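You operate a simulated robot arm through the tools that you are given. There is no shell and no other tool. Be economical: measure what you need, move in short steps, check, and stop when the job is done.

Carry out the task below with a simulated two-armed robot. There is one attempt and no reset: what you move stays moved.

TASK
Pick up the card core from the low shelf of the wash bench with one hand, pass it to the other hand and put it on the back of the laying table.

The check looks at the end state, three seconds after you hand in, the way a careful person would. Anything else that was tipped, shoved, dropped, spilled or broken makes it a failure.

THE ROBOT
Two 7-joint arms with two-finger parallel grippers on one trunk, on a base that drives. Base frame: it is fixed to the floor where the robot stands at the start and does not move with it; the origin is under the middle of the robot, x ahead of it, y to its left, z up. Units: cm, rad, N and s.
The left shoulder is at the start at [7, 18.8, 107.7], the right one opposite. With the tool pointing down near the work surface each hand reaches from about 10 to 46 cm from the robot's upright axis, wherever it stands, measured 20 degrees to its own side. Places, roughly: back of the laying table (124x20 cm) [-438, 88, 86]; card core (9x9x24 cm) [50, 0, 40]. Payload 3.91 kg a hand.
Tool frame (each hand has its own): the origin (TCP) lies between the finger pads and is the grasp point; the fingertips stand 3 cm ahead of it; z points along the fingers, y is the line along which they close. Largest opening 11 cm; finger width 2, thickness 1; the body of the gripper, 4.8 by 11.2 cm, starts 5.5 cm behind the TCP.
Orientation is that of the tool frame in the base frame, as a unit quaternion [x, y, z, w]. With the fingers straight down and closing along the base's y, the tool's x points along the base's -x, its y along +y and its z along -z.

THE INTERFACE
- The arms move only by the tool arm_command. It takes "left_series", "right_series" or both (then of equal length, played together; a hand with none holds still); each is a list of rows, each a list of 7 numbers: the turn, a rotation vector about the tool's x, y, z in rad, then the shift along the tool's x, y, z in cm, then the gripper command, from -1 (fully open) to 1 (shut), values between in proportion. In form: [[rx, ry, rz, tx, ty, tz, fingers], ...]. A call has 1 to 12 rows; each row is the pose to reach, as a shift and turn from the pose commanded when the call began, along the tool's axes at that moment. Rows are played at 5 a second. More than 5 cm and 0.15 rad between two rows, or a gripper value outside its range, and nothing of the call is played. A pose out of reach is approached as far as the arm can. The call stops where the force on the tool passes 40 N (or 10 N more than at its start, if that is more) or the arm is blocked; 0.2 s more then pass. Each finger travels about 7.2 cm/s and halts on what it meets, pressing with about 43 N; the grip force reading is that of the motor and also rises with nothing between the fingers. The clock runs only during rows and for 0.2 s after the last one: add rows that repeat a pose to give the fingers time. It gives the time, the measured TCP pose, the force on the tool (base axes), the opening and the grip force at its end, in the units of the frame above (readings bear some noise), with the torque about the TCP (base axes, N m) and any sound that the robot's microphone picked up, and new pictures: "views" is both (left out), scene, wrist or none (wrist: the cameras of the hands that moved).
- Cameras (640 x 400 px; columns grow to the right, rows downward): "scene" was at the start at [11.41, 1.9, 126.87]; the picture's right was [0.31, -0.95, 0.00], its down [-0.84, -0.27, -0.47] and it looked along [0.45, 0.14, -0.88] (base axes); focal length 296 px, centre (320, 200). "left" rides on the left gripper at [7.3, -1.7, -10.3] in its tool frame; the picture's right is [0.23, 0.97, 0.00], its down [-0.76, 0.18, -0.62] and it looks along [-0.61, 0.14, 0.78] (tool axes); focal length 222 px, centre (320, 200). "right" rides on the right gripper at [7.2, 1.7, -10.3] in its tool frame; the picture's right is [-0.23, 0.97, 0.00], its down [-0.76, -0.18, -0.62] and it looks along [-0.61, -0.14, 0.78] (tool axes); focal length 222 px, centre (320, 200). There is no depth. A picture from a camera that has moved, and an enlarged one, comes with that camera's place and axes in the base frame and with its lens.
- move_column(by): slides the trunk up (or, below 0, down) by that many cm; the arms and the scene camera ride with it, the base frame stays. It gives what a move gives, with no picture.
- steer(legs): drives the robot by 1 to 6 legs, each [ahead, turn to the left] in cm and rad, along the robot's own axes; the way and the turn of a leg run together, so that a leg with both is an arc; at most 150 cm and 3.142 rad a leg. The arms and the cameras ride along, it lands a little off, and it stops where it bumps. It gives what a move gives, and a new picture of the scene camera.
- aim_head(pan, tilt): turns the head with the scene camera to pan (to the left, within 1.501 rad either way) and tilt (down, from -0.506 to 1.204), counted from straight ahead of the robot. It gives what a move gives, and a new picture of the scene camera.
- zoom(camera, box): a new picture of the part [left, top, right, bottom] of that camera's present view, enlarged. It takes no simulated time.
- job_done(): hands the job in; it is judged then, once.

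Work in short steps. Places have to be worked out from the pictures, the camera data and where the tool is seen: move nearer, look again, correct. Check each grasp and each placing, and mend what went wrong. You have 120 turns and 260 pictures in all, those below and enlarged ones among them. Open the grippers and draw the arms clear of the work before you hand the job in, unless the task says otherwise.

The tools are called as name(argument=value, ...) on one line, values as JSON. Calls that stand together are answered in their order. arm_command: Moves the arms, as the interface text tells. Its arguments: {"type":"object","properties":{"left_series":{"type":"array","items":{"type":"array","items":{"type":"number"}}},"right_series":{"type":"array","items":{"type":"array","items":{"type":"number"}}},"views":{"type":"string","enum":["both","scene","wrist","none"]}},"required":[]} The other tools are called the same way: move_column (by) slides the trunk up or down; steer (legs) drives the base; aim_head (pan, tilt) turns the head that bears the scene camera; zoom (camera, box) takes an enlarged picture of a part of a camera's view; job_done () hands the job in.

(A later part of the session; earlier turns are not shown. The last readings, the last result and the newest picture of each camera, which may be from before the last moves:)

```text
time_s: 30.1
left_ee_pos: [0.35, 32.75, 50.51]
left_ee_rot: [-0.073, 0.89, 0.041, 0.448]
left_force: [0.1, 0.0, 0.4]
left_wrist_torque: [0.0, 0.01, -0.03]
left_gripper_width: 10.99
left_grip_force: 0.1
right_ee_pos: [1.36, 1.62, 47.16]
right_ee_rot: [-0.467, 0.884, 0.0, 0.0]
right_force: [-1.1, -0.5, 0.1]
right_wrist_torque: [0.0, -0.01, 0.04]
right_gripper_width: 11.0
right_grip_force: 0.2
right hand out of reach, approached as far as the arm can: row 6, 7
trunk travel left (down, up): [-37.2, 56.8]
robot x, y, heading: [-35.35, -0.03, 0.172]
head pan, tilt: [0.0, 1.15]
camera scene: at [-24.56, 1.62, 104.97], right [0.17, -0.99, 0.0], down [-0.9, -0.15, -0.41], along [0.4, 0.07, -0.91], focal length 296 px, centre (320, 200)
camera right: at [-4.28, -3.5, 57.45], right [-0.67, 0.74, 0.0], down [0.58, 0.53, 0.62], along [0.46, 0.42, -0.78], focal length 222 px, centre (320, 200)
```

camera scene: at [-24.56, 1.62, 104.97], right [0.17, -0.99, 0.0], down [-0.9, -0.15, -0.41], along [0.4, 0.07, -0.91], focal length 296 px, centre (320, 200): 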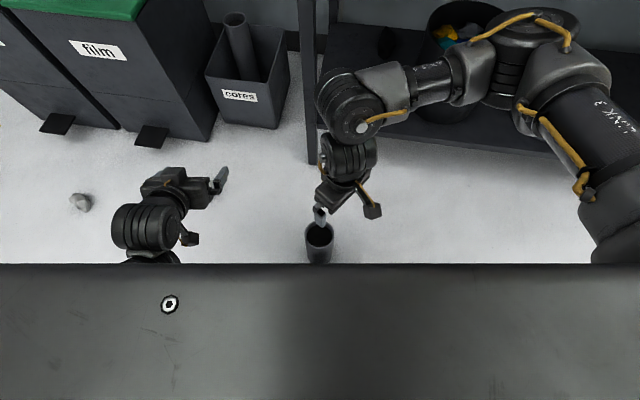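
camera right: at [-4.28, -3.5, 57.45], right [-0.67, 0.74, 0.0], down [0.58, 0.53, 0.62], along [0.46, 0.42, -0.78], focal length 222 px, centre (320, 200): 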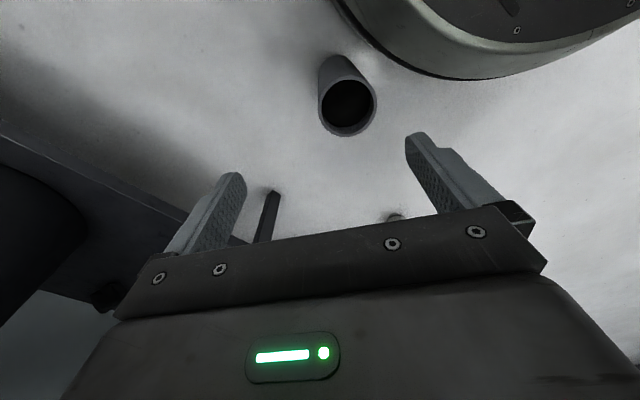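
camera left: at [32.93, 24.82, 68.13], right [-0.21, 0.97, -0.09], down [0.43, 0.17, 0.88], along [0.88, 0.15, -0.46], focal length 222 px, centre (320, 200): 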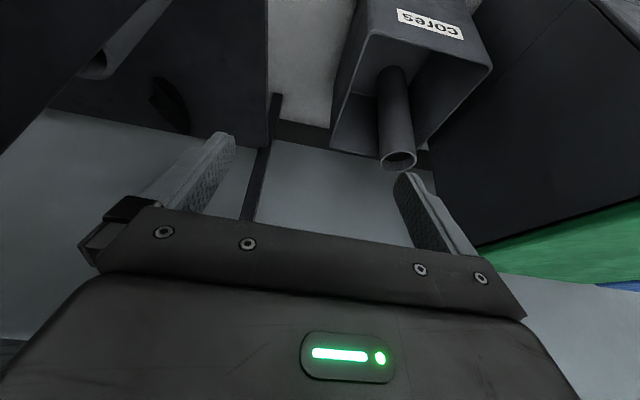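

The core's top centre is at about (0, 5.7, 24). I move the right hand over it, then look from above.

arm_command(right_series=[[0, 0, 0, -0.9, 1.1, 0, -1], [0, 0, 0, -1.8, 2.3, 0, -1], [0, 0, 0, -2.6, 3.4, 0, -1], [0, 0, 0, -2.6, 3.4, 0, -1]], views="both")

```text
time_s: 31.1
left_ee_pos: [0.46, 32.68, 50.53]
left_ee_rot: [-0.072, 0.89, 0.04, 0.449]
left_force: [0.3, -0.2, -0.1]
left_wrist_torque: [0.01, -0.02, 0.0]
left_gripper_width: 11.01
left_grip_force: 0.1
right_ee_pos: [0.04, 5.89, 47.08]
right_ee_rot: [-0.467, 0.884, 0.002, 0.001]
right_force: [-1.0, -0.4, 0.1]
right_wrist_torque: [-0.01, -0.03, 0.01]
right_gripper_width: 10.98
right_grip_force: 0.0
trunk travel left (down, up): [-37.2, 56.8]
robot x, y, heading: [-35.57, -0.09, 0.169]
head pan, tilt: [0.0, 1.15]
camera scene: at [-24.56, 1.62, 104.97], right [0.17, -0.99, 0.0], down [-0.9, -0.15, -0.41], along [0.4, 0.07, -0.91], focal length 296 px, centre (320, 200)
camera right: at [-5.61, 0.67, 57.49], right [-0.68, 0.74, 0.0], down [0.58, 0.53, 0.62], along [0.46, 0.42, -0.78], focal length 222 px, centre (320, 200)
```

scene: 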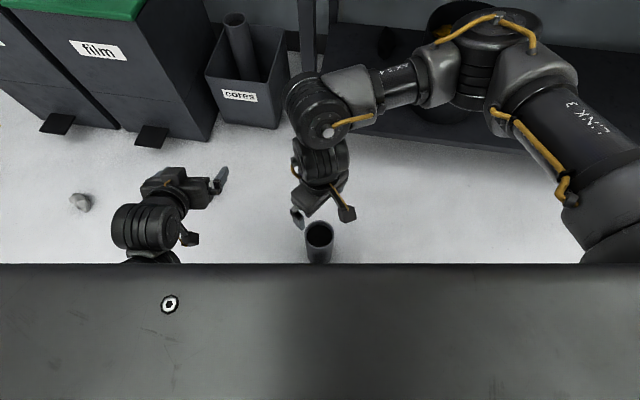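
right: 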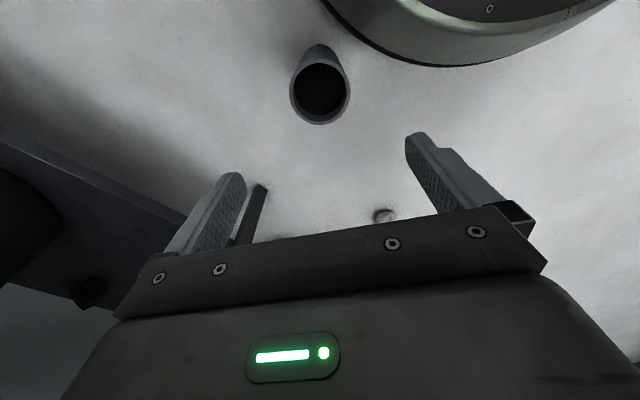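

The hand is aligned within about 0.3 cm. Lower the trunk 16 cm and check before straddling the core.

move_column(by=-16)

zoom(camera="right", box=[0, 0, 640, 400])

zoom(camera="scene", box=[0, 0, 640, 400])

```text
time_s: 33.0
left_ee_pos: [0.23, 32.73, 34.47]
left_ee_rot: [-0.072, 0.89, 0.04, 0.449]
left_force: [0.0, 0.3, 0.2]
left_wrist_torque: [-0.03, -0.02, 0.01]
left_gripper_width: 10.98
left_grip_force: 0.0
right_ee_pos: [-0.11, 5.71, 31.14]
right_ee_rot: [-0.466, 0.885, 0.001, 0.0]
right_force: [0.1, -0.1, 0.2]
right_wrist_torque: [-0.01, -0.01, 0.01]
right_gripper_width: 11.01
right_grip_force: 0.0
trunk travel left (down, up): [-21.2, 72.8]
robot x, y, heading: [-35.96, 0.1, 0.169]
head pan, tilt: [0.0, 1.15]
```

```text
1.00 times, centred on (320, 200) of right (not enlarged: the box is as wide or as high as the picture)
camera zoom: at [-5.61, 0.66, 41.49], right [-0.68, 0.74, 0.0], down [0.58, 0.53, 0.62], along [0.46, 0.42, -0.78], focal length 222 px, centre (320, 200)
```

zoom: 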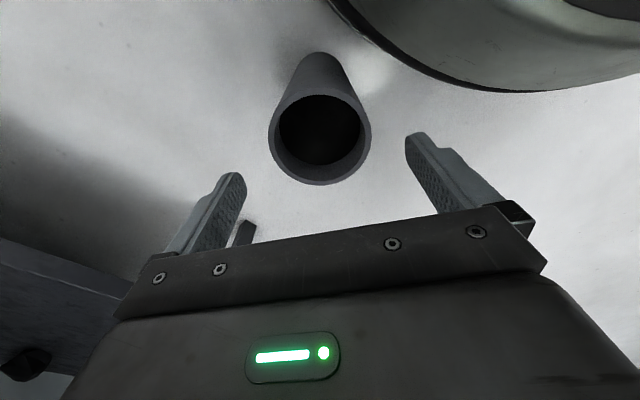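

```text
1.00 times, centred on (320, 200) of scene (not enlarged: the box is as wide or as high as the picture)
camera zoom: at [-24.57, 1.61, 88.97], right [0.17, -0.99, 0.0], down [-0.9, -0.15, -0.41], along [0.4, 0.07, -0.91], focal length 296 px, centre (320, 200)
```

zoom: 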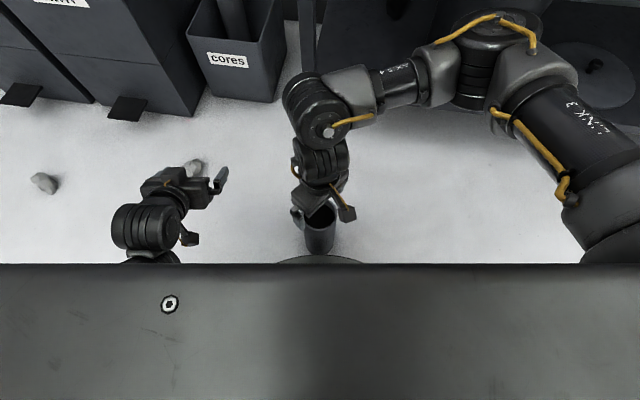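

Well centred. Lower 11 cm so the fingers straddle the top 4 cm, then close.

move_column(by=-11)

zoom(camera="right", box=[0, 0, 640, 400])

```text
time_s: 34.6
left_ee_pos: [0.17, 32.58, 31.04]
left_ee_rot: [-0.07, 0.891, 0.046, 0.445]
left_force: [0.5, 0.7, 0.8]
left_wrist_torque: [0.02, -0.02, -0.01]
left_gripper_width: 11.0
left_grip_force: 0.1
right_ee_pos: [-0.03, 5.66, 27.45]
right_ee_rot: [-0.467, 0.884, 0.008, 0.002]
right_force: [0.2, -0.3, -0.6]
right_wrist_torque: [0.0, 0.0, 0.02]
right_gripper_width: 11.03
right_grip_force: 0.1
trunk travel left (down, up): [-16.9, 77.1]
robot x, y, heading: [-35.35, -0.1, 0.168]
head pan, tilt: [0.0, 1.15]
stopped: the arm was blocked; the commanded pose is now the measured one
```

```text
1.00 times, centred on (320, 200) of right (not enlarged: the box is as wide or as high as the picture)
camera zoom: at [-5.54, 0.45, 37.83], right [-0.68, 0.74, 0.01], down [0.58, 0.52, 0.63], along [0.46, 0.43, -0.78], focal length 222 px, centre (320, 200)
```

zoom: 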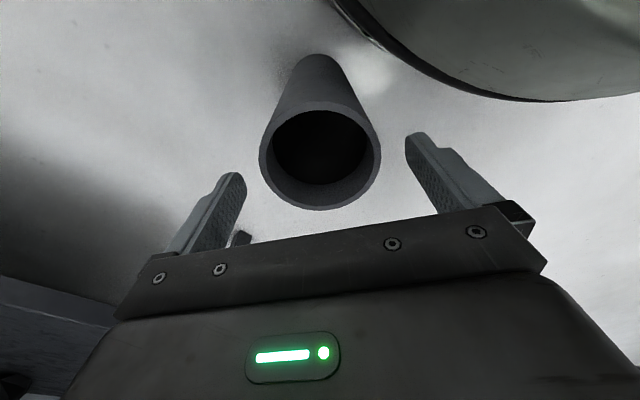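

The trunk stopped, probably the forearms touch the base. I'll raise it 1.5 cm and do the remaining descent with the right arm.

move_column(by=1.5)

arm_command(right_series=[[0, 0, 0, 0, 0, 2, -1], [0, 0, 0, 0, 0, 4, -1], [0, 0, 0, 0, 0, 6, -1], [0, 0, 0, 0, 0, 8, -1], [0, 0, 0, 0, 0, 9, -1]], views="both")

```text
time_s: 35.2
left_ee_pos: [0.16, 33.09, 31.27]
left_ee_rot: [-0.069, 0.892, 0.045, 0.445]
left_force: [1.0, 0.0, -0.1]
left_wrist_torque: [-0.02, 0.02, 0.01]
left_gripper_width: 11.03
left_grip_force: 0.1
right_ee_pos: [-0.08, 5.87, 27.8]
right_ee_rot: [-0.466, 0.885, 0.001, 0.0]
right_force: [-0.5, 0.3, 0.3]
right_wrist_torque: [0.01, 0.01, 0.0]
right_gripper_width: 10.99
right_grip_force: 0.1
trunk travel left (down, up): [-18.4, 75.6]
robot x, y, heading: [-35.88, 0.21, 0.167]
head pan, tilt: [0.0, 1.15]
```

```text
time_s: 36.4
left_ee_pos: [0.05, 32.85, 31.47]
left_ee_rot: [-0.07, 0.891, 0.044, 0.446]
left_force: [1.6, -0.4, 0.3]
left_wrist_torque: [0.05, -0.02, 0.04]
left_gripper_width: 11.02
left_grip_force: 0.1
right_ee_pos: [-0.18, 5.82, 19.29]
right_ee_rot: [-0.466, 0.885, 0.001, 0.0]
right_force: [0.3, 0.0, -0.3]
right_wrist_torque: [0.0, -0.02, 0.05]
right_gripper_width: 10.99
right_grip_force: 0.0
trunk travel left (down, up): [-18.4, 75.6]
robot x, y, heading: [-36.09, -0.18, 0.168]
head pan, tilt: [0.0, 1.15]
camera scene: at [-24.56, 1.61, 86.18], right [0.17, -0.99, 0.0], down [-0.9, -0.15, -0.41], along [0.4, 0.07, -0.91], focal length 296 px, centre (320, 200)
camera right: at [-5.66, 0.63, 29.73], right [-0.68, 0.74, 0.0], down [0.58, 0.53, 0.62], along [0.46, 0.42, -0.78], focal length 222 px, centre (320, 200)
```

scene: 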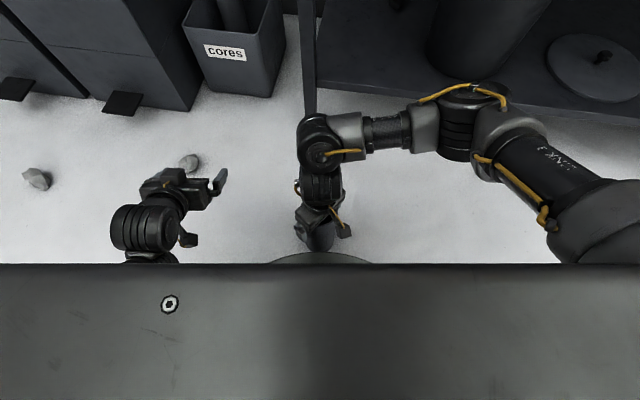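
right: 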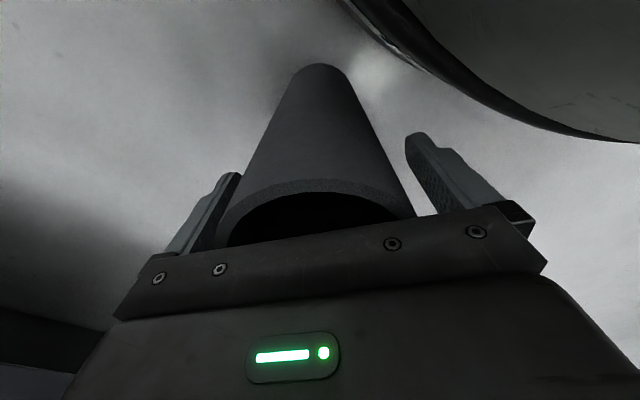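

Straddled. Close the right fingers.

arm_command(right_series=[[0, 0, 0, 0, 0, 0, -0.4], [0, 0, 0, 0, 0, 0, 0.1], [0, 0, 0, 0, 0, 0, 0.5], [0, 0, 0, 0, 0, 0, 1], [0, 0, 0, 0, 0, 0, 1]], views="wrist")

```text
time_s: 37.6
left_ee_pos: [0.13, 33.0, 31.63]
left_ee_rot: [-0.071, 0.891, 0.045, 0.446]
left_force: [1.0, -0.2, -0.4]
left_wrist_torque: [-0.02, 0.0, 0.01]
left_gripper_width: 11.01
left_grip_force: 0.0
right_ee_pos: [-0.17, 5.69, 19.46]
right_ee_rot: [-0.466, 0.885, 0.001, 0.001]
right_force: [0.5, 0.0, 0.6]
right_wrist_torque: [0.0, 0.0, 0.0]
right_gripper_width: 8.53
right_grip_force: 43.3
trunk travel left (down, up): [-18.4, 75.6]
robot x, y, heading: [-35.86, -0.28, 0.169]
head pan, tilt: [0.0, 1.15]
camera right: at [-5.68, 0.64, 29.75], right [-0.68, 0.74, 0.0], down [0.58, 0.53, 0.62], along [0.46, 0.42, -0.78], focal length 222 px, centre (320, 200)
```

right: 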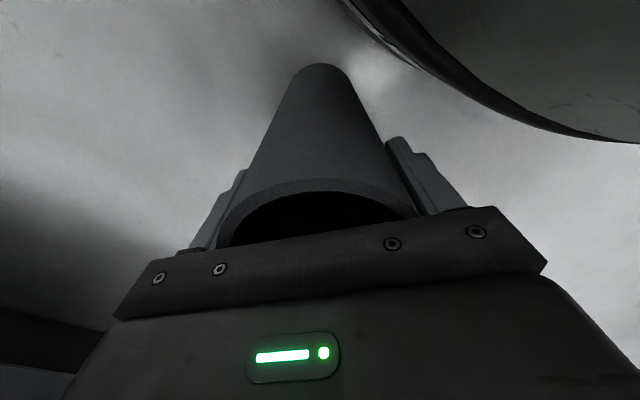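

Gripped at 8.5 cm. Raise the trunk and check the hold.

move_column(by=8)

move_column(by=30)

aim_head(pan=0.0, tilt=1.0)

zoom(camera="left", box=[0, 0, 640, 400])

```text
time_s: 38.8
left_ee_pos: [0.09, 32.88, 39.54]
left_ee_rot: [-0.071, 0.892, 0.045, 0.445]
left_force: [-0.3, -0.2, 0.4]
left_wrist_torque: [0.0, 0.0, -0.03]
left_gripper_width: 11.01
left_grip_force: 0.1
right_ee_pos: [-0.06, 5.74, 27.29]
right_ee_rot: [-0.466, 0.885, 0.002, 0.0]
right_force: [0.0, -0.9, -2.2]
right_wrist_torque: [0.02, -0.01, 0.0]
right_gripper_width: 8.52
right_grip_force: 42.7
trunk travel left (down, up): [-26.4, 67.6]
robot x, y, heading: [-35.86, -0.3, 0.168]
head pan, tilt: [0.0, 1.15]
```

```text
time_s: 41.8
left_ee_pos: [0.13, 32.94, 69.48]
left_ee_rot: [-0.07, 0.891, 0.045, 0.446]
left_force: [0.4, 0.5, -0.8]
left_wrist_torque: [0.01, 0.02, 0.03]
left_gripper_width: 11.01
left_grip_force: 0.1
right_ee_pos: [-0.21, 5.79, 57.31]
right_ee_rot: [-0.467, 0.884, 0.002, 0.0]
right_force: [-0.3, 1.3, -1.3]
right_wrist_torque: [0.03, 0.01, -0.01]
right_gripper_width: 8.51
right_grip_force: 42.9
trunk travel left (down, up): [-56.4, 37.6]
robot x, y, heading: [-35.8, -0.27, 0.163]
head pan, tilt: [0.0, 1.15]
```

```text
time_s: 42.5
left_ee_pos: [0.17, 32.83, 69.56]
left_ee_rot: [-0.07, 0.891, 0.045, 0.445]
left_force: [0.1, 0.0, -0.2]
left_wrist_torque: [0.01, 0.01, 0.04]
left_gripper_width: 10.99
left_grip_force: 0.2
right_ee_pos: [-0.11, 5.79, 57.37]
right_ee_rot: [-0.467, 0.884, 0.0, 0.0]
right_force: [-0.2, -0.5, -1.1]
right_wrist_torque: [-0.02, 0.0, -0.01]
right_gripper_width: 8.51
right_grip_force: 43.0
trunk travel left (down, up): [-56.4, 37.6]
robot x, y, heading: [-35.45, -0.33, 0.168]
head pan, tilt: [0.0, 1.0]
camera scene: at [-23.56, 1.79, 125.14], right [0.17, -0.99, 0.0], down [-0.83, -0.14, -0.54], along [0.53, 0.09, -0.84], focal length 296 px, centre (320, 200)
```

scene: 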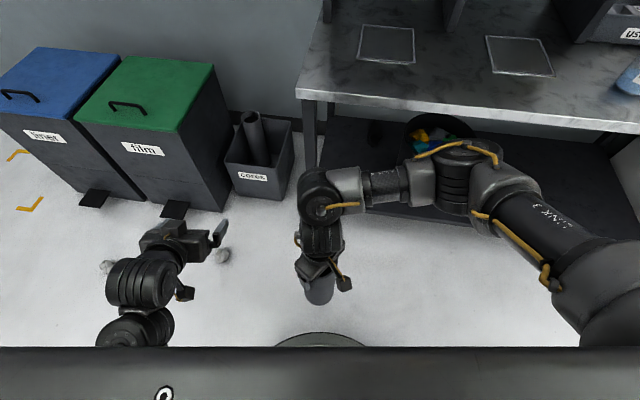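

```text
1.00 times, centred on (320, 200) of left (not enlarged: the box is as wide or as high as the picture)
camera zoom: at [-12.11, 29.2, 69.93], right [-0.29, 0.94, -0.17], down [-0.07, 0.15, 0.99], along [0.95, 0.3, 0.02], focal length 222 px, centre (320, 200)
```

zoom: 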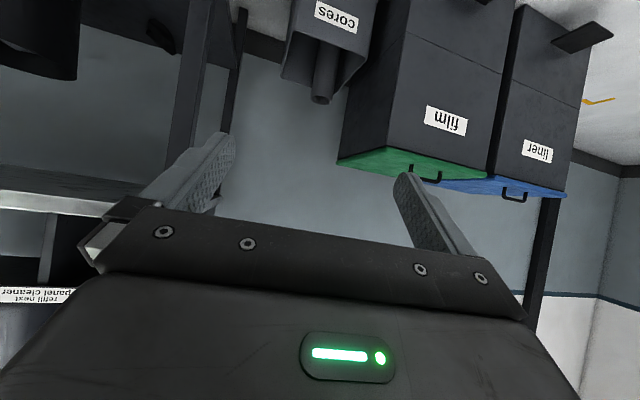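

The core hangs firmly from the right hand at (-0.1, 5.8), z≈38–62. Now I bring the left hand level, pointing at the core from the left side at z 50, stopping 20 cm short.

arm_command(left_series=[[0.116, -0.057, 0.037, 2.27, -0.84, 0.2, -1], [0.232, -0.114, 0.074, 4.53, -1.68, 0.4, -1], [0.348, -0.172, 0.11, 6.8, -2.52, 0.61, -1], [0.464, -0.229, 0.147, 9.06, -3.36, 0.81, -1], [0.58, -0.286, 0.184, 11.3, -4.2, 1.01, -1], [0.696, -0.343, 0.221, 13.6, -5.03, 1.21, -1], [0.812, -0.4, 0.258, 15.86, -5.87, 1.41, -1], [0.928, -0.458, 0.294, 18.1, -6.7, 1.62, -1], [1.044, -0.515, 0.331, 20.4, -7.55, 1.82, -1], [1.16, -0.572, 0.368, 22.65, -8.39, 2.02, -1], [1.16, -0.572, 0.368, 22.65, -8.39, 2.02, -1]], views="both")

```text
time_s: 44.9
left_ee_pos: [-10.48, 23.13, 50.21]
left_ee_rot: [0.349, 0.614, -0.35, 0.615]
left_force: [-0.5, -0.9, 0.2]
left_wrist_torque: [0.02, -0.03, 0.01]
left_gripper_width: 11.02
left_grip_force: 0.1
right_ee_pos: [-0.08, 5.8, 57.3]
right_ee_rot: [-0.467, 0.884, 0.001, 0.0]
right_force: [0.0, 0.8, -0.6]
right_wrist_torque: [0.02, 0.01, 0.02]
right_gripper_width: 8.54
right_grip_force: 43.2
trunk travel left (down, up): [-56.4, 37.6]
robot x, y, heading: [-35.83, 0.1, 0.172]
head pan, tilt: [0.0, 1.0]
camera scene: at [-23.61, 1.79, 125.16], right [0.17, -0.99, 0.0], down [-0.83, -0.14, -0.54], along [0.53, 0.09, -0.84], focal length 296 px, centre (320, 200)
camera left: at [-17.21, 31.17, 43.0], right [0.84, 0.5, -0.23], down [-0.17, 0.63, 0.76], along [0.52, -0.6, 0.61], focal length 222 px, centre (320, 200)
```

scene: 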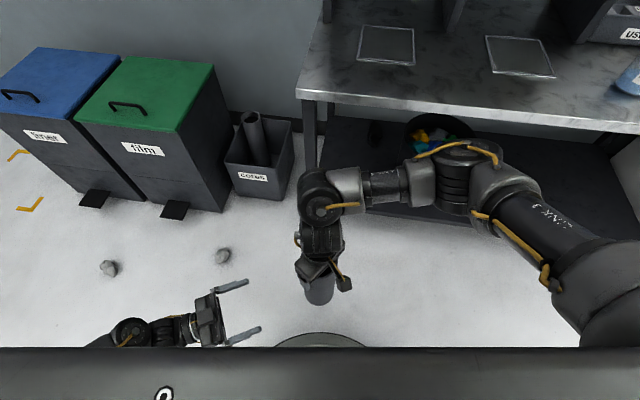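
left: 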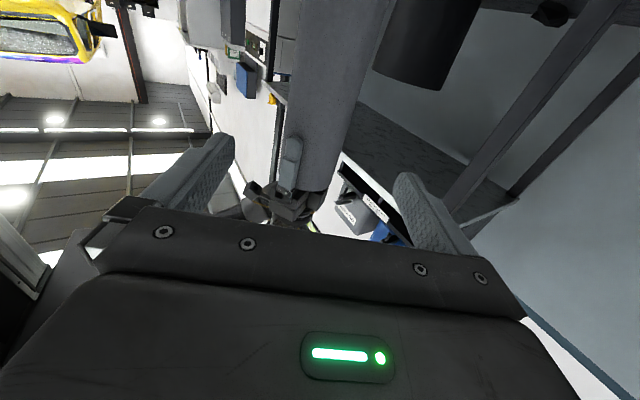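

The core lies straight ahead (20.2 cm). Approach 12 cm slowly and look.

arm_command(left_series=[[0, 0, 0, 0, 0, 2.5, -1], [0, 0, 0, 0, 0, 5, -1], [0, 0, 0, 0, 0, 7.5, -1], [0, 0, 0, 0, 0, 10, -1], [0, 0, 0, 0, 0, 12, -1], [0, 0, 0, 0, 0, 12, -1]], views="both")

```text
time_s: 46.3
left_ee_pos: [-4.24, 12.66, 50.13]
left_ee_rot: [0.348, 0.615, -0.349, 0.615]
left_force: [0.4, 0.2, -0.2]
left_wrist_torque: [-0.02, 0.0, -0.05]
left_gripper_width: 11.02
left_grip_force: 0.1
right_ee_pos: [-0.15, 5.74, 57.29]
right_ee_rot: [-0.466, 0.885, 0.0, 0.001]
right_force: [-0.2, 0.3, -1.5]
right_wrist_torque: [-0.01, -0.01, -0.03]
right_gripper_width: 8.52
right_grip_force: 43.1
trunk travel left (down, up): [-56.4, 37.6]
robot x, y, heading: [-35.76, -0.09, 0.167]
head pan, tilt: [0.0, 1.0]
camera scene: at [-23.57, 1.81, 125.15], right [0.17, -0.99, 0.0], down [-0.83, -0.14, -0.54], along [0.53, 0.09, -0.84], focal length 296 px, centre (320, 200)
camera left: at [-10.99, 20.72, 42.88], right [0.84, 0.5, -0.23], down [-0.17, 0.63, 0.76], along [0.52, -0.6, 0.61], focal length 222 px, centre (320, 200)
```

scene: 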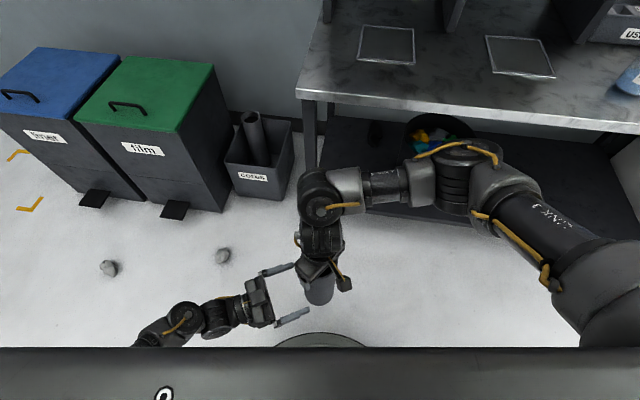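
left: 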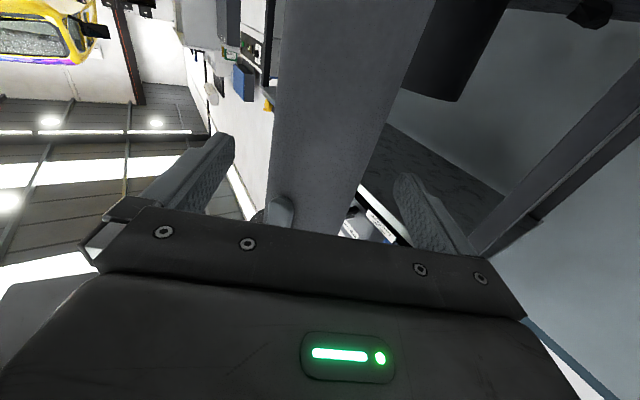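

Centred within 0.3 cm; advance the last 8 cm.

arm_command(left_series=[[0, 0, 0, 0, 0.3, 1.6, -1], [0, 0, 0, 0, 0.3, 3.2, -1], [0, 0, 0, 0, 0.3, 4.8, -1], [0, 0, 0, 0, 0.3, 6.4, -1], [0, 0, 0, 0, 0.3, 8.0, -1], [0, 0, 0, 0, 0.3, 8.0, -1]], views="both")

```text
time_s: 47.7
left_ee_pos: [0.15, 5.99, 50.02]
left_ee_rot: [0.349, 0.614, -0.35, 0.615]
left_force: [0.1, 0.1, -0.5]
left_wrist_torque: [0.0, 0.01, 0.04]
left_gripper_width: 10.98
left_grip_force: 0.1
right_ee_pos: [-0.17, 5.78, 57.47]
right_ee_rot: [-0.466, 0.885, 0.001, 0.001]
right_force: [0.3, -0.4, -0.9]
right_wrist_torque: [-0.04, 0.02, 0.0]
right_gripper_width: 8.51
right_grip_force: 42.9
trunk travel left (down, up): [-56.4, 37.6]
robot x, y, heading: [-35.65, -0.06, 0.171]
head pan, tilt: [0.0, 1.0]
camera scene: at [-23.57, 1.8, 125.15], right [0.17, -0.99, 0.0], down [-0.83, -0.14, -0.54], along [0.53, 0.09, -0.84], focal length 296 px, centre (320, 200)
camera left: at [-6.64, 13.96, 42.78], right [0.84, 0.5, -0.23], down [-0.17, 0.63, 0.76], along [0.52, -0.6, 0.61], focal length 222 px, centre (320, 200)
```

scene: 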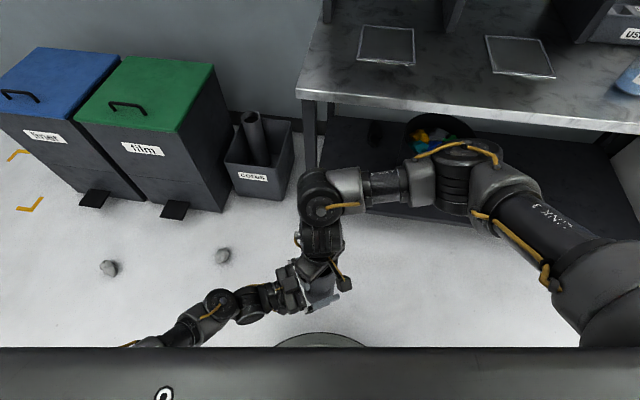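
left: 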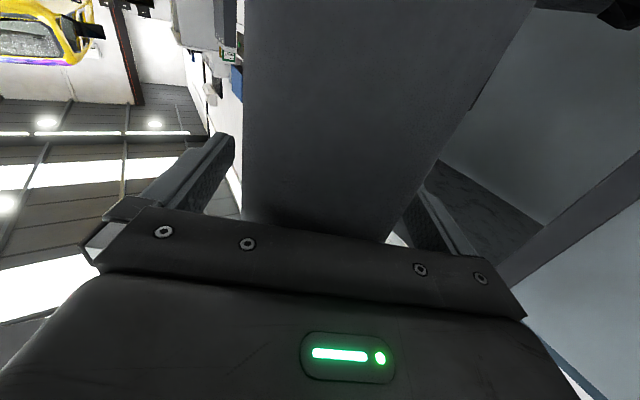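

Core is between the left fingers at the pads. Close the left hand while the right holds.

arm_command(left_series=[[0, 0, 0, 0, 0, 0, -0.4], [0, 0, 0, 0, 0, 0, 0.1], [0, 0, 0, 0, 0, 0, 0.5], [0, 0, 0, 0, 0, 0, 1], [0, 0, 0, 0, 0, 0, 1], [0, 0, 0, 0, 0, 0, 1]], views="wrist")

```text
time_s: 49.1
left_ee_pos: [0.33, 5.99, 49.88]
left_ee_rot: [0.347, 0.616, -0.349, 0.615]
left_force: [7.8, 1.6, -3.9]
left_wrist_torque: [-0.1, 0.18, 0.13]
left_gripper_width: 8.46
left_grip_force: 42.9
right_ee_pos: [-0.08, 5.85, 57.41]
right_ee_rot: [-0.466, 0.885, 0.001, 0.001]
right_force: [-7.3, -2.2, 3.0]
right_wrist_torque: [-0.12, 0.38, -0.12]
right_gripper_width: 8.5
right_grip_force: 43.9
trunk travel left (down, up): [-56.4, 37.6]
robot x, y, heading: [-35.36, -0.7, 0.17]
head pan, tilt: [0.0, 1.0]
camera left: at [-6.62, 14.02, 42.77], right [0.84, 0.5, -0.23], down [-0.17, 0.63, 0.76], along [0.52, -0.6, 0.61], focal length 222 px, centre (320, 200)
```

left: 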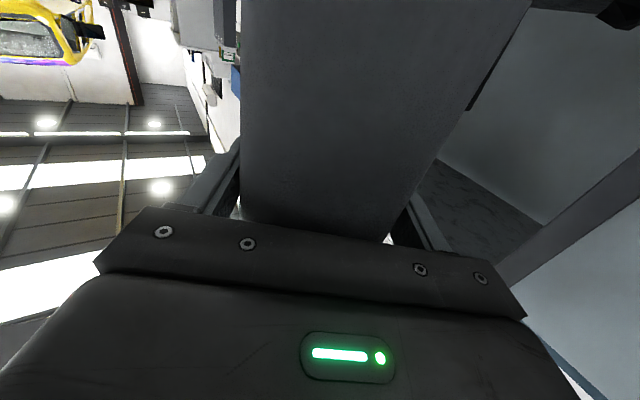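

Both hands hold the core (8.46 and 8.5 cm). Open the right hand, then draw it straight up.

arm_command(right_series=[[0, 0, 0, 0, 0, 0, 0.2], [0, 0, 0, 0, 0, 0, -0.5], [0, 0, 0, 0, 0, 0, -1], [0, 0, 0, 0, 0, 0, -1], [0, 0, 0, 0, 0, -2, -1], [0, 0, 0, 0, 0, -4, -1], [0, 0, 0, 0, 0, -6, -1], [0, 0, 0, 0, 0, -9, -1], [0, 0, 0, 0, 0, -12, -1]], views="both")

```text
time_s: 51.1
left_ee_pos: [0.09, 6.03, 49.98]
left_ee_rot: [0.348, 0.615, -0.35, 0.615]
left_force: [-0.2, 0.1, 0.0]
left_wrist_torque: [0.03, 0.01, -0.01]
left_gripper_width: 8.47
left_grip_force: 43.5
right_ee_pos: [-0.22, 5.67, 69.42]
right_ee_rot: [-0.467, 0.884, 0.0, 0.0]
right_force: [-0.7, 0.3, -0.4]
right_wrist_torque: [-0.01, -0.02, -0.02]
right_gripper_width: 10.98
right_grip_force: 0.0
trunk travel left (down, up): [-56.4, 37.6]
robot x, y, heading: [-35.88, 0.56, 0.17]
head pan, tilt: [0.0, 1.0]
camera scene: at [-23.6, 1.79, 125.14], right [0.17, -0.99, 0.0], down [-0.83, -0.14, -0.54], along [0.53, 0.09, -0.84], focal length 296 px, centre (320, 200)
camera right: at [-5.76, 0.6, 79.82], right [-0.68, 0.74, 0.0], down [0.58, 0.53, 0.62], along [0.46, 0.42, -0.78], focal length 222 px, centre (320, 200)
```

scene: 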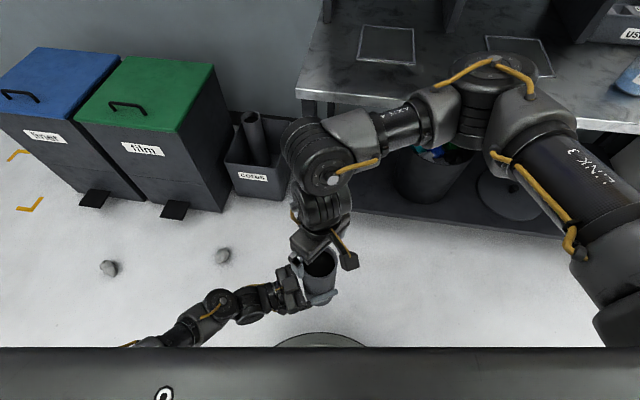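
right: 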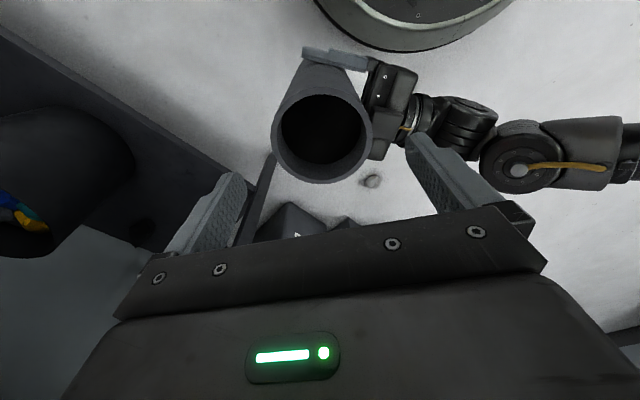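

The pass is complete: only the left hand holds the core. I move the right hand off to its own side, above the core's level.

arm_command(right_series=[[0, 0, 0, 0, 0, -2, -1], [0, 0, 0.13, 1.9, -1.85, -2, -1], [0, 0, 0.27, 3.8, -3.7, -2, -1], [0, 0, 0.4, 5.7, -5.5, -2, -1], [0, 0, 0.53, 7.6, -7.4, -2, -1], [0, 0, 0.67, 9.5, -9.2, -2, -1], [0, 0, 0.8, 11.5, -11.1, -2, -1], [0, 0, 0.8, 11.5, -11.1, -2, -1]], views="scene")

```text
time_s: 52.9
left_ee_pos: [0.14, 5.99, 49.96]
left_ee_rot: [0.349, 0.614, -0.351, 0.614]
left_force: [-0.1, -0.1, -0.3]
left_wrist_torque: [-0.01, 0.0, -0.02]
left_gripper_width: 8.49
left_grip_force: 42.8
right_ee_pos: [9.95, -12.82, 67.12]
right_ee_rot: [-0.086, 0.996, 0.001, 0.0]
right_force: [0.9, -0.1, -0.6]
right_wrist_torque: [0.0, -0.03, -0.03]
right_gripper_width: 11.01
right_grip_force: 0.0
right hand out of reach, approached as far as the arm can: row 3, 4, 5, 6, 7, 8
trunk travel left (down, up): [-56.4, 37.6]
robot x, y, heading: [-35.51, -0.03, 0.167]
head pan, tilt: [0.0, 1.0]
camera scene: at [-23.55, 1.89, 125.15], right [0.17, -0.99, 0.0], down [-0.83, -0.14, -0.54], along [0.53, 0.09, -0.84], focal length 296 px, centre (320, 200)
```

scene: 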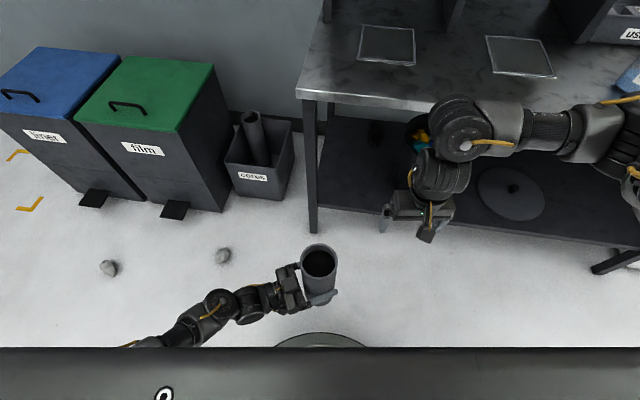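

Now look around to find the way to the laying table.

aim_head(pan=1.5, tilt=0.35)

aim_head(pan=-1.5, tilt=0.35)

```text
time_s: 54.5
left_ee_pos: [0.23, 5.95, 50.07]
left_ee_rot: [0.348, 0.615, -0.349, 0.615]
left_force: [-0.5, -0.4, -0.4]
left_wrist_torque: [0.0, 0.04, 0.01]
left_gripper_width: 8.49
left_grip_force: 42.8
right_ee_pos: [9.96, -12.83, 67.24]
right_ee_rot: [-0.086, 0.996, 0.002, -0.001]
right_force: [1.0, 0.8, -0.3]
right_wrist_torque: [0.0, -0.02, 0.0]
right_gripper_width: 11.0
right_grip_force: 0.0
trunk travel left (down, up): [-56.4, 37.6]
robot x, y, heading: [-35.62, 0.06, 0.165]
head pan, tilt: [1.499, 0.351]
camera scene: at [-31.3, 9.89, 130.62], right [1.0, 0.09, 0.0], down [0.03, -0.34, -0.94], along [-0.09, 0.93, -0.34], focal length 296 px, centre (320, 200)
```

scene: 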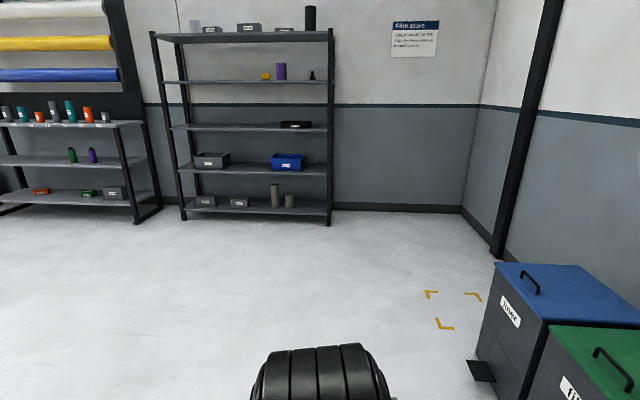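

```text
time_s: 57.1
left_ee_pos: [0.1, 6.02, 49.92]
left_ee_rot: [0.348, 0.615, -0.349, 0.615]
left_force: [0.1, 0.6, 0.1]
left_wrist_torque: [-0.02, 0.01, 0.02]
left_gripper_width: 8.46
left_grip_force: 42.8
right_ee_pos: [9.92, -12.87, 67.15]
right_ee_rot: [-0.086, 0.996, 0.002, -0.001]
right_force: [0.0, 0.2, -0.1]
right_wrist_torque: [-0.01, -0.01, 0.02]
right_gripper_width: 10.99
right_grip_force: 0.1
trunk travel left (down, up): [-56.4, 37.6]
robot x, y, heading: [-35.51, -0.08, 0.167]
head pan, tilt: [-1.499, 0.351]
camera scene: at [-28.22, -8.43, 130.63], right [-0.97, -0.24, 0.0], down [-0.08, 0.33, -0.94], along [0.22, -0.91, -0.34], focal length 296 px, centre (320, 200)
```

scene: 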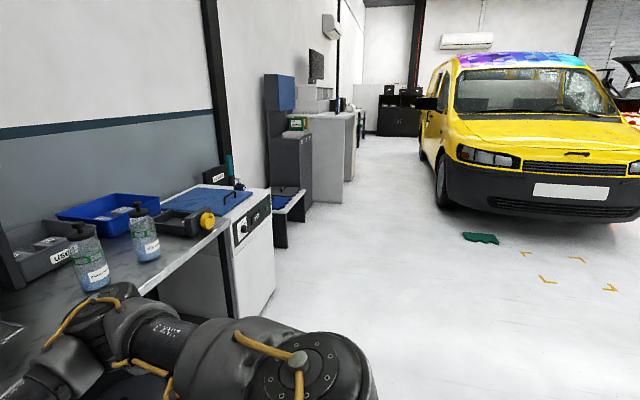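

Floor is free to the right. I turn right 1.0 rad in place (away from the bench), and then look farther behind.

steer(legs=[[0, -1.0]])

aim_head(pan=-1.5, tilt=0.3)

```text
time_s: 60.0
left_ee_pos: [-11.25, -26.95, 50.02]
left_ee_rot: [-0.601, -0.372, 0.602, -0.371]
left_force: [-1.2, 1.5, 0.2]
left_wrist_torque: [0.02, -0.01, 0.0]
left_gripper_width: 8.44
left_grip_force: 43.4
right_ee_pos: [-21.86, -45.42, 67.14]
right_ee_rot: [0.403, 0.915, 0.003, 0.0]
right_force: [-0.2, 0.6, 0.7]
right_wrist_torque: [0.01, 0.0, 0.0]
right_gripper_width: 11.04
right_grip_force: 0.0
trunk travel left (down, up): [-56.4, 37.6]
robot x, y, heading: [-35.69, -0.16, -0.836]
head pan, tilt: [-1.499, 0.351]
camera scene: at [-38.47, -10.68, 130.62], right [-0.72, 0.69, 0.0], down [0.24, 0.25, -0.94], along [-0.65, -0.68, -0.34], focal length 296 px, centre (320, 200)
```

scene: 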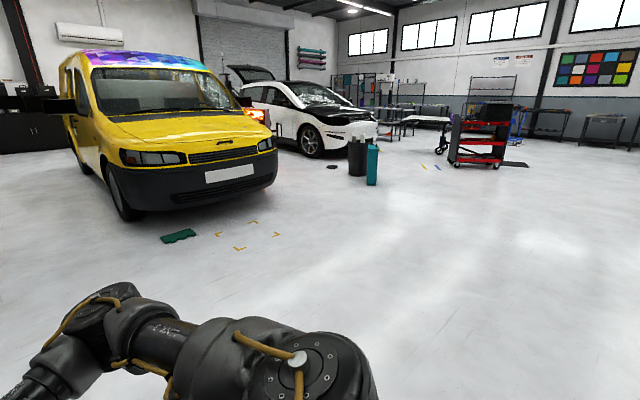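

```text
time_s: 60.7
left_ee_pos: [-11.23, -26.99, 50.0]
left_ee_rot: [-0.6, -0.373, 0.602, -0.372]
left_force: [-0.3, -0.2, -0.3]
left_wrist_torque: [0.01, -0.03, 0.03]
left_gripper_width: 8.47
left_grip_force: 43.5
right_ee_pos: [-21.82, -45.38, 67.19]
right_ee_rot: [0.402, 0.916, 0.002, 0.002]
right_force: [-0.9, -1.1, 0.5]
right_wrist_torque: [0.0, -0.03, -0.02]
right_gripper_width: 11.0
right_grip_force: 0.0
trunk travel left (down, up): [-56.4, 37.6]
robot x, y, heading: [-35.82, -0.52, -0.834]
head pan, tilt: [-1.499, 0.3]
camera scene: at [-38.46, -10.69, 131.1], right [-0.72, 0.69, 0.0], down [0.2, 0.21, -0.96], along [-0.66, -0.69, -0.3], focal length 296 px, centre (320, 200)
```

scene: 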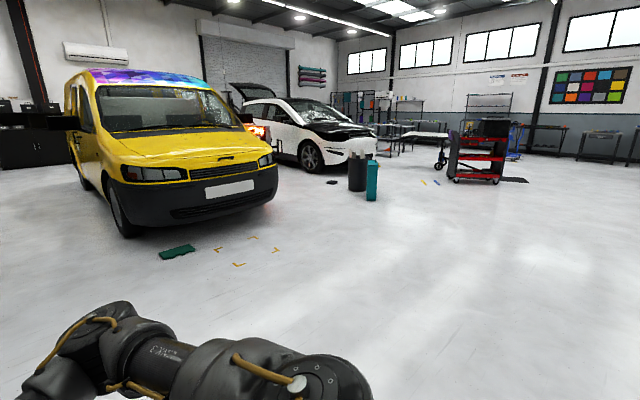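

Behind is open floor. Turn further right by 2.4 rad so that I face the laying table area.

steer(legs=[[0, -2.4]])

aim_head(pan=0.0, tilt=0.25)

```text
time_s: 66.8
left_ee_pos: [-71.79, 3.23, 49.99]
left_ee_rot: [0.565, -0.425, -0.564, -0.427]
left_force: [0.6, 0.9, -0.2]
left_wrist_torque: [0.05, -0.01, -0.02]
left_gripper_width: 8.46
left_grip_force: 43.7
right_ee_pos: [-76.4, 23.83, 67.09]
right_ee_rot: [0.999, -0.043, 0.0, 0.002]
right_force: [0.2, 0.0, -0.3]
right_wrist_torque: [-0.02, -0.01, 0.03]
right_gripper_width: 10.98
right_grip_force: 0.1
trunk travel left (down, up): [-56.4, 37.6]
robot x, y, heading: [-35.84, -0.09, 3.054]
head pan, tilt: [-1.499, 0.3]
camera scene: at [-40.19, 9.59, 131.1], right [1.0, -0.02, 0.0], down [-0.01, -0.3, -0.96], along [0.02, 0.95, -0.3], focal length 296 px, centre (320, 200)
```

scene: 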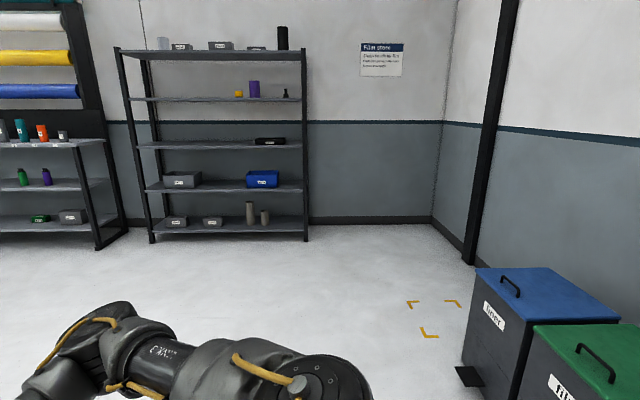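

```text
time_s: 68.3
left_ee_pos: [-71.96, 3.17, 50.04]
left_ee_rot: [0.565, -0.424, -0.565, -0.426]
left_force: [0.2, 0.5, -0.6]
left_wrist_torque: [0.02, 0.02, -0.01]
left_gripper_width: 8.48
left_grip_force: 43.5
right_ee_pos: [-76.42, 23.73, 67.23]
right_ee_rot: [0.999, -0.043, 0.0, 0.003]
right_force: [-0.7, -0.5, 0.2]
right_wrist_torque: [0.03, 0.01, 0.01]
right_gripper_width: 11.02
right_grip_force: 0.1
trunk travel left (down, up): [-56.4, 37.6]
robot x, y, heading: [-35.92, -0.01, 3.049]
head pan, tilt: [0.0, 0.25]
camera scene: at [-49.68, 1.11, 131.57], right [0.09, 1.0, 0.0], down [0.25, -0.02, -0.97], along [-0.96, 0.09, -0.25], focal length 296 px, centre (320, 200)
```

scene: 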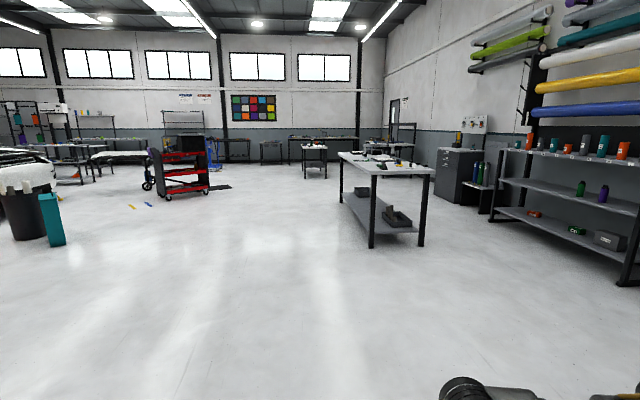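

The white-topped table at centre right should be the laying table. Zoom in.

zoom(camera="scene", box=[260, 110, 480, 260])

```text
2.67 times, centred on (370, 185) of scene
camera zoom: at [-49.68, 1.11, 131.57], right [0.09, 1.0, 0.0], down [0.25, -0.02, -0.97], along [-0.96, 0.09, -0.25], focal length 790 px, centre (187, 240)
```

zoom: 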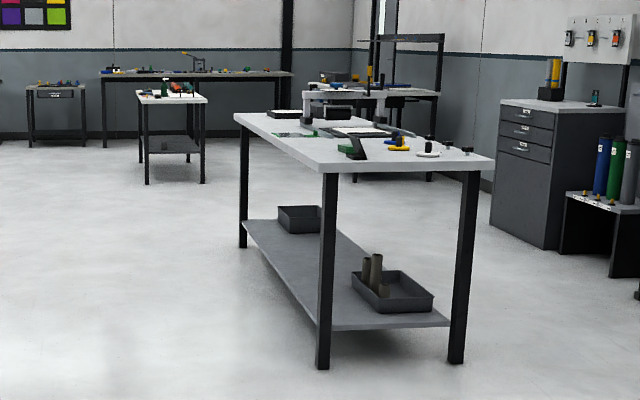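

The table spans roughly x −500…−315, y 74…146; the back strip (y 78–98) faces the open floor on this side. I drive along y≈−15 parallel to it, stopping a bit earlier to look.

steer(legs=[[0, 0.13], [150, 0], [150, 0]])

aim_head(pan=-0.8, tilt=0.45)

```text
time_s: 83.5
left_ee_pos: [-374.44, -16.04, 49.98]
left_ee_rot: [0.595, -0.381, -0.595, -0.383]
left_force: [0.1, 0.0, 0.5]
left_wrist_torque: [0.0, -0.01, 0.02]
left_gripper_width: 8.5
left_grip_force: 42.8
right_ee_pos: [-382.01, 3.7, 67.27]
right_ee_rot: [0.999, 0.033, 0.0, 0.002]
right_force: [-0.4, -0.6, 0.2]
right_wrist_torque: [0.03, 0.03, -0.03]
right_gripper_width: 10.98
right_grip_force: 0.1
trunk travel left (down, up): [-56.4, 37.6]
robot x, y, heading: [-338.2, -14.11, -3.081]
head pan, tilt: [0.0, 0.25]
camera scene: at [-352.22, -14.74, 131.57], right [-0.06, 1.0, 0.0], down [0.25, 0.01, -0.97], along [-0.97, -0.06, -0.25], focal length 296 px, centre (320, 200)
```

scene: 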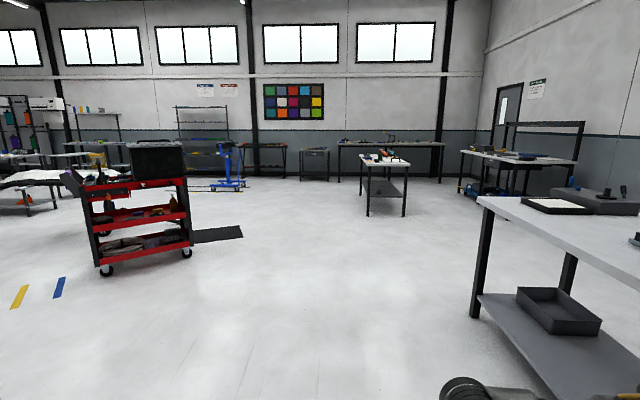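

```text
time_s: 84.7
left_ee_pos: [-374.32, -15.93, 49.9]
left_ee_rot: [0.595, -0.381, -0.595, -0.383]
left_force: [0.0, 0.6, 0.0]
left_wrist_torque: [0.02, 0.01, 0.02]
left_gripper_width: 8.47
left_grip_force: 42.9
right_ee_pos: [-382.09, 3.75, 67.19]
right_ee_rot: [0.999, 0.032, 0.0, 0.003]
right_force: [0.0, -0.5, 0.5]
right_wrist_torque: [-0.04, 0.02, -0.01]
right_gripper_width: 10.98
right_grip_force: 0.2
trunk travel left (down, up): [-56.4, 37.6]
robot x, y, heading: [-338.31, -13.82, -3.083]
head pan, tilt: [-0.799, 0.45]
camera scene: at [-349.66, -8.0, 129.71], right [0.67, 0.74, 0.0], down [0.32, -0.29, -0.9], along [-0.67, 0.61, -0.44], focal length 296 px, centre (320, 200)
```

scene: 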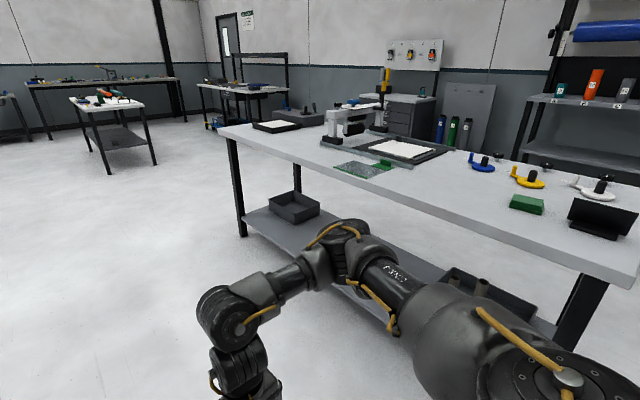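

Zooming on the table to find a free spot on the back strip.

zoom(camera="scene", box=[210, 100, 450, 250])

zoom(camera="scene", box=[400, 120, 640, 270])

```text
2.67 times, centred on (330, 175) of scene
camera zoom: at [-349.66, -8.0, 129.71], right [0.67, 0.74, 0.0], down [0.32, -0.29, -0.9], along [-0.67, 0.61, -0.44], focal length 790 px, centre (293, 267)
```

zoom: 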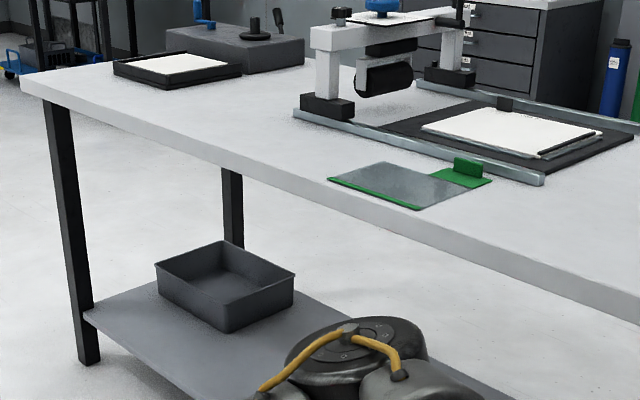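

```text
2.67 times, centred on (520, 195) of scene
camera zoom: at [-349.66, -8.0, 129.71], right [0.67, 0.74, 0.0], down [0.32, -0.29, -0.9], along [-0.67, 0.61, -0.44], focal length 790 px, centre (-213, 213)
```

zoom: 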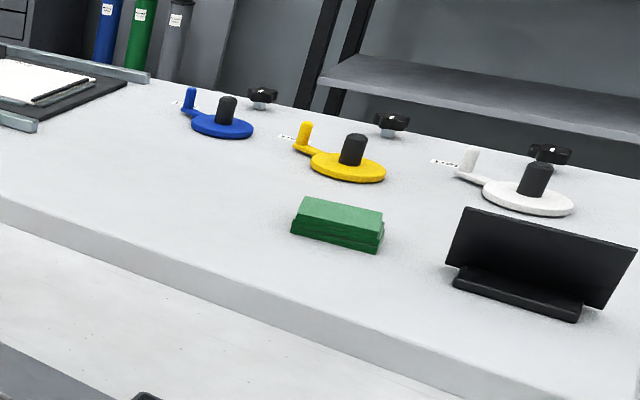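

There's a large empty stretch of back strip around x≈−468, y≈87 (left of the green mat, well before the roller gantry). First I retract the right arm somewhat, since it sticks out forward.

arm_command(right_series=[[0, 0, 0, 2, -1, -2, -1], [0, 0, 0, 4, -2, -4, -1], [0, 0, 0, 6, -3, -6, -1], [0, 0, 0, 8, -4, -8, -1], [0, 0, 0, 10, -5, -8, -1], [0, 0, 0, 12, -6, -8, -1]], views="scene")

```text
time_s: 86.1
left_ee_pos: [-374.37, -15.94, 50.03]
left_ee_rot: [0.595, -0.382, -0.595, -0.383]
left_force: [0.1, 0.4, -0.3]
left_wrist_torque: [-0.03, -0.02, -0.03]
left_gripper_width: 8.49
left_grip_force: 43.1
right_ee_pos: [-376.72, 14.54, 73.09]
right_ee_rot: [0.999, 0.034, 0.001, 0.004]
right_force: [0.9, 0.1, -0.3]
right_wrist_torque: [-0.01, -0.02, 0.0]
right_gripper_width: 11.01
right_grip_force: 0.2
right hand out of reach, approached as far as the arm can: row 1, 2, 3, 4, 5, 6
trunk travel left (down, up): [-56.4, 37.6]
robot x, y, heading: [-338.33, -13.83, -3.085]
head pan, tilt: [-0.799, 0.45]
camera scene: at [-349.62, -7.96, 129.71], right [0.67, 0.74, 0.0], down [0.32, -0.29, -0.9], along [-0.66, 0.61, -0.44], focal length 296 px, centre (320, 200)
```

scene: 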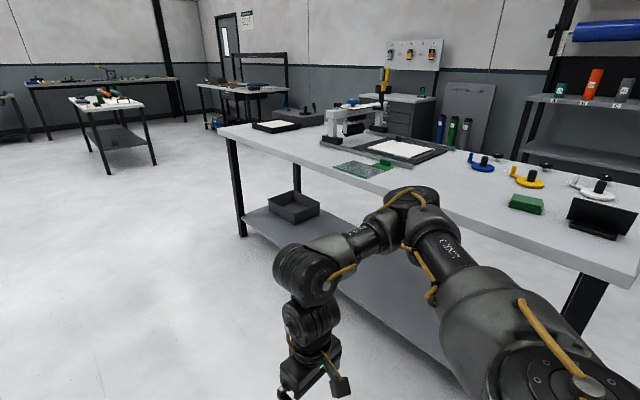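

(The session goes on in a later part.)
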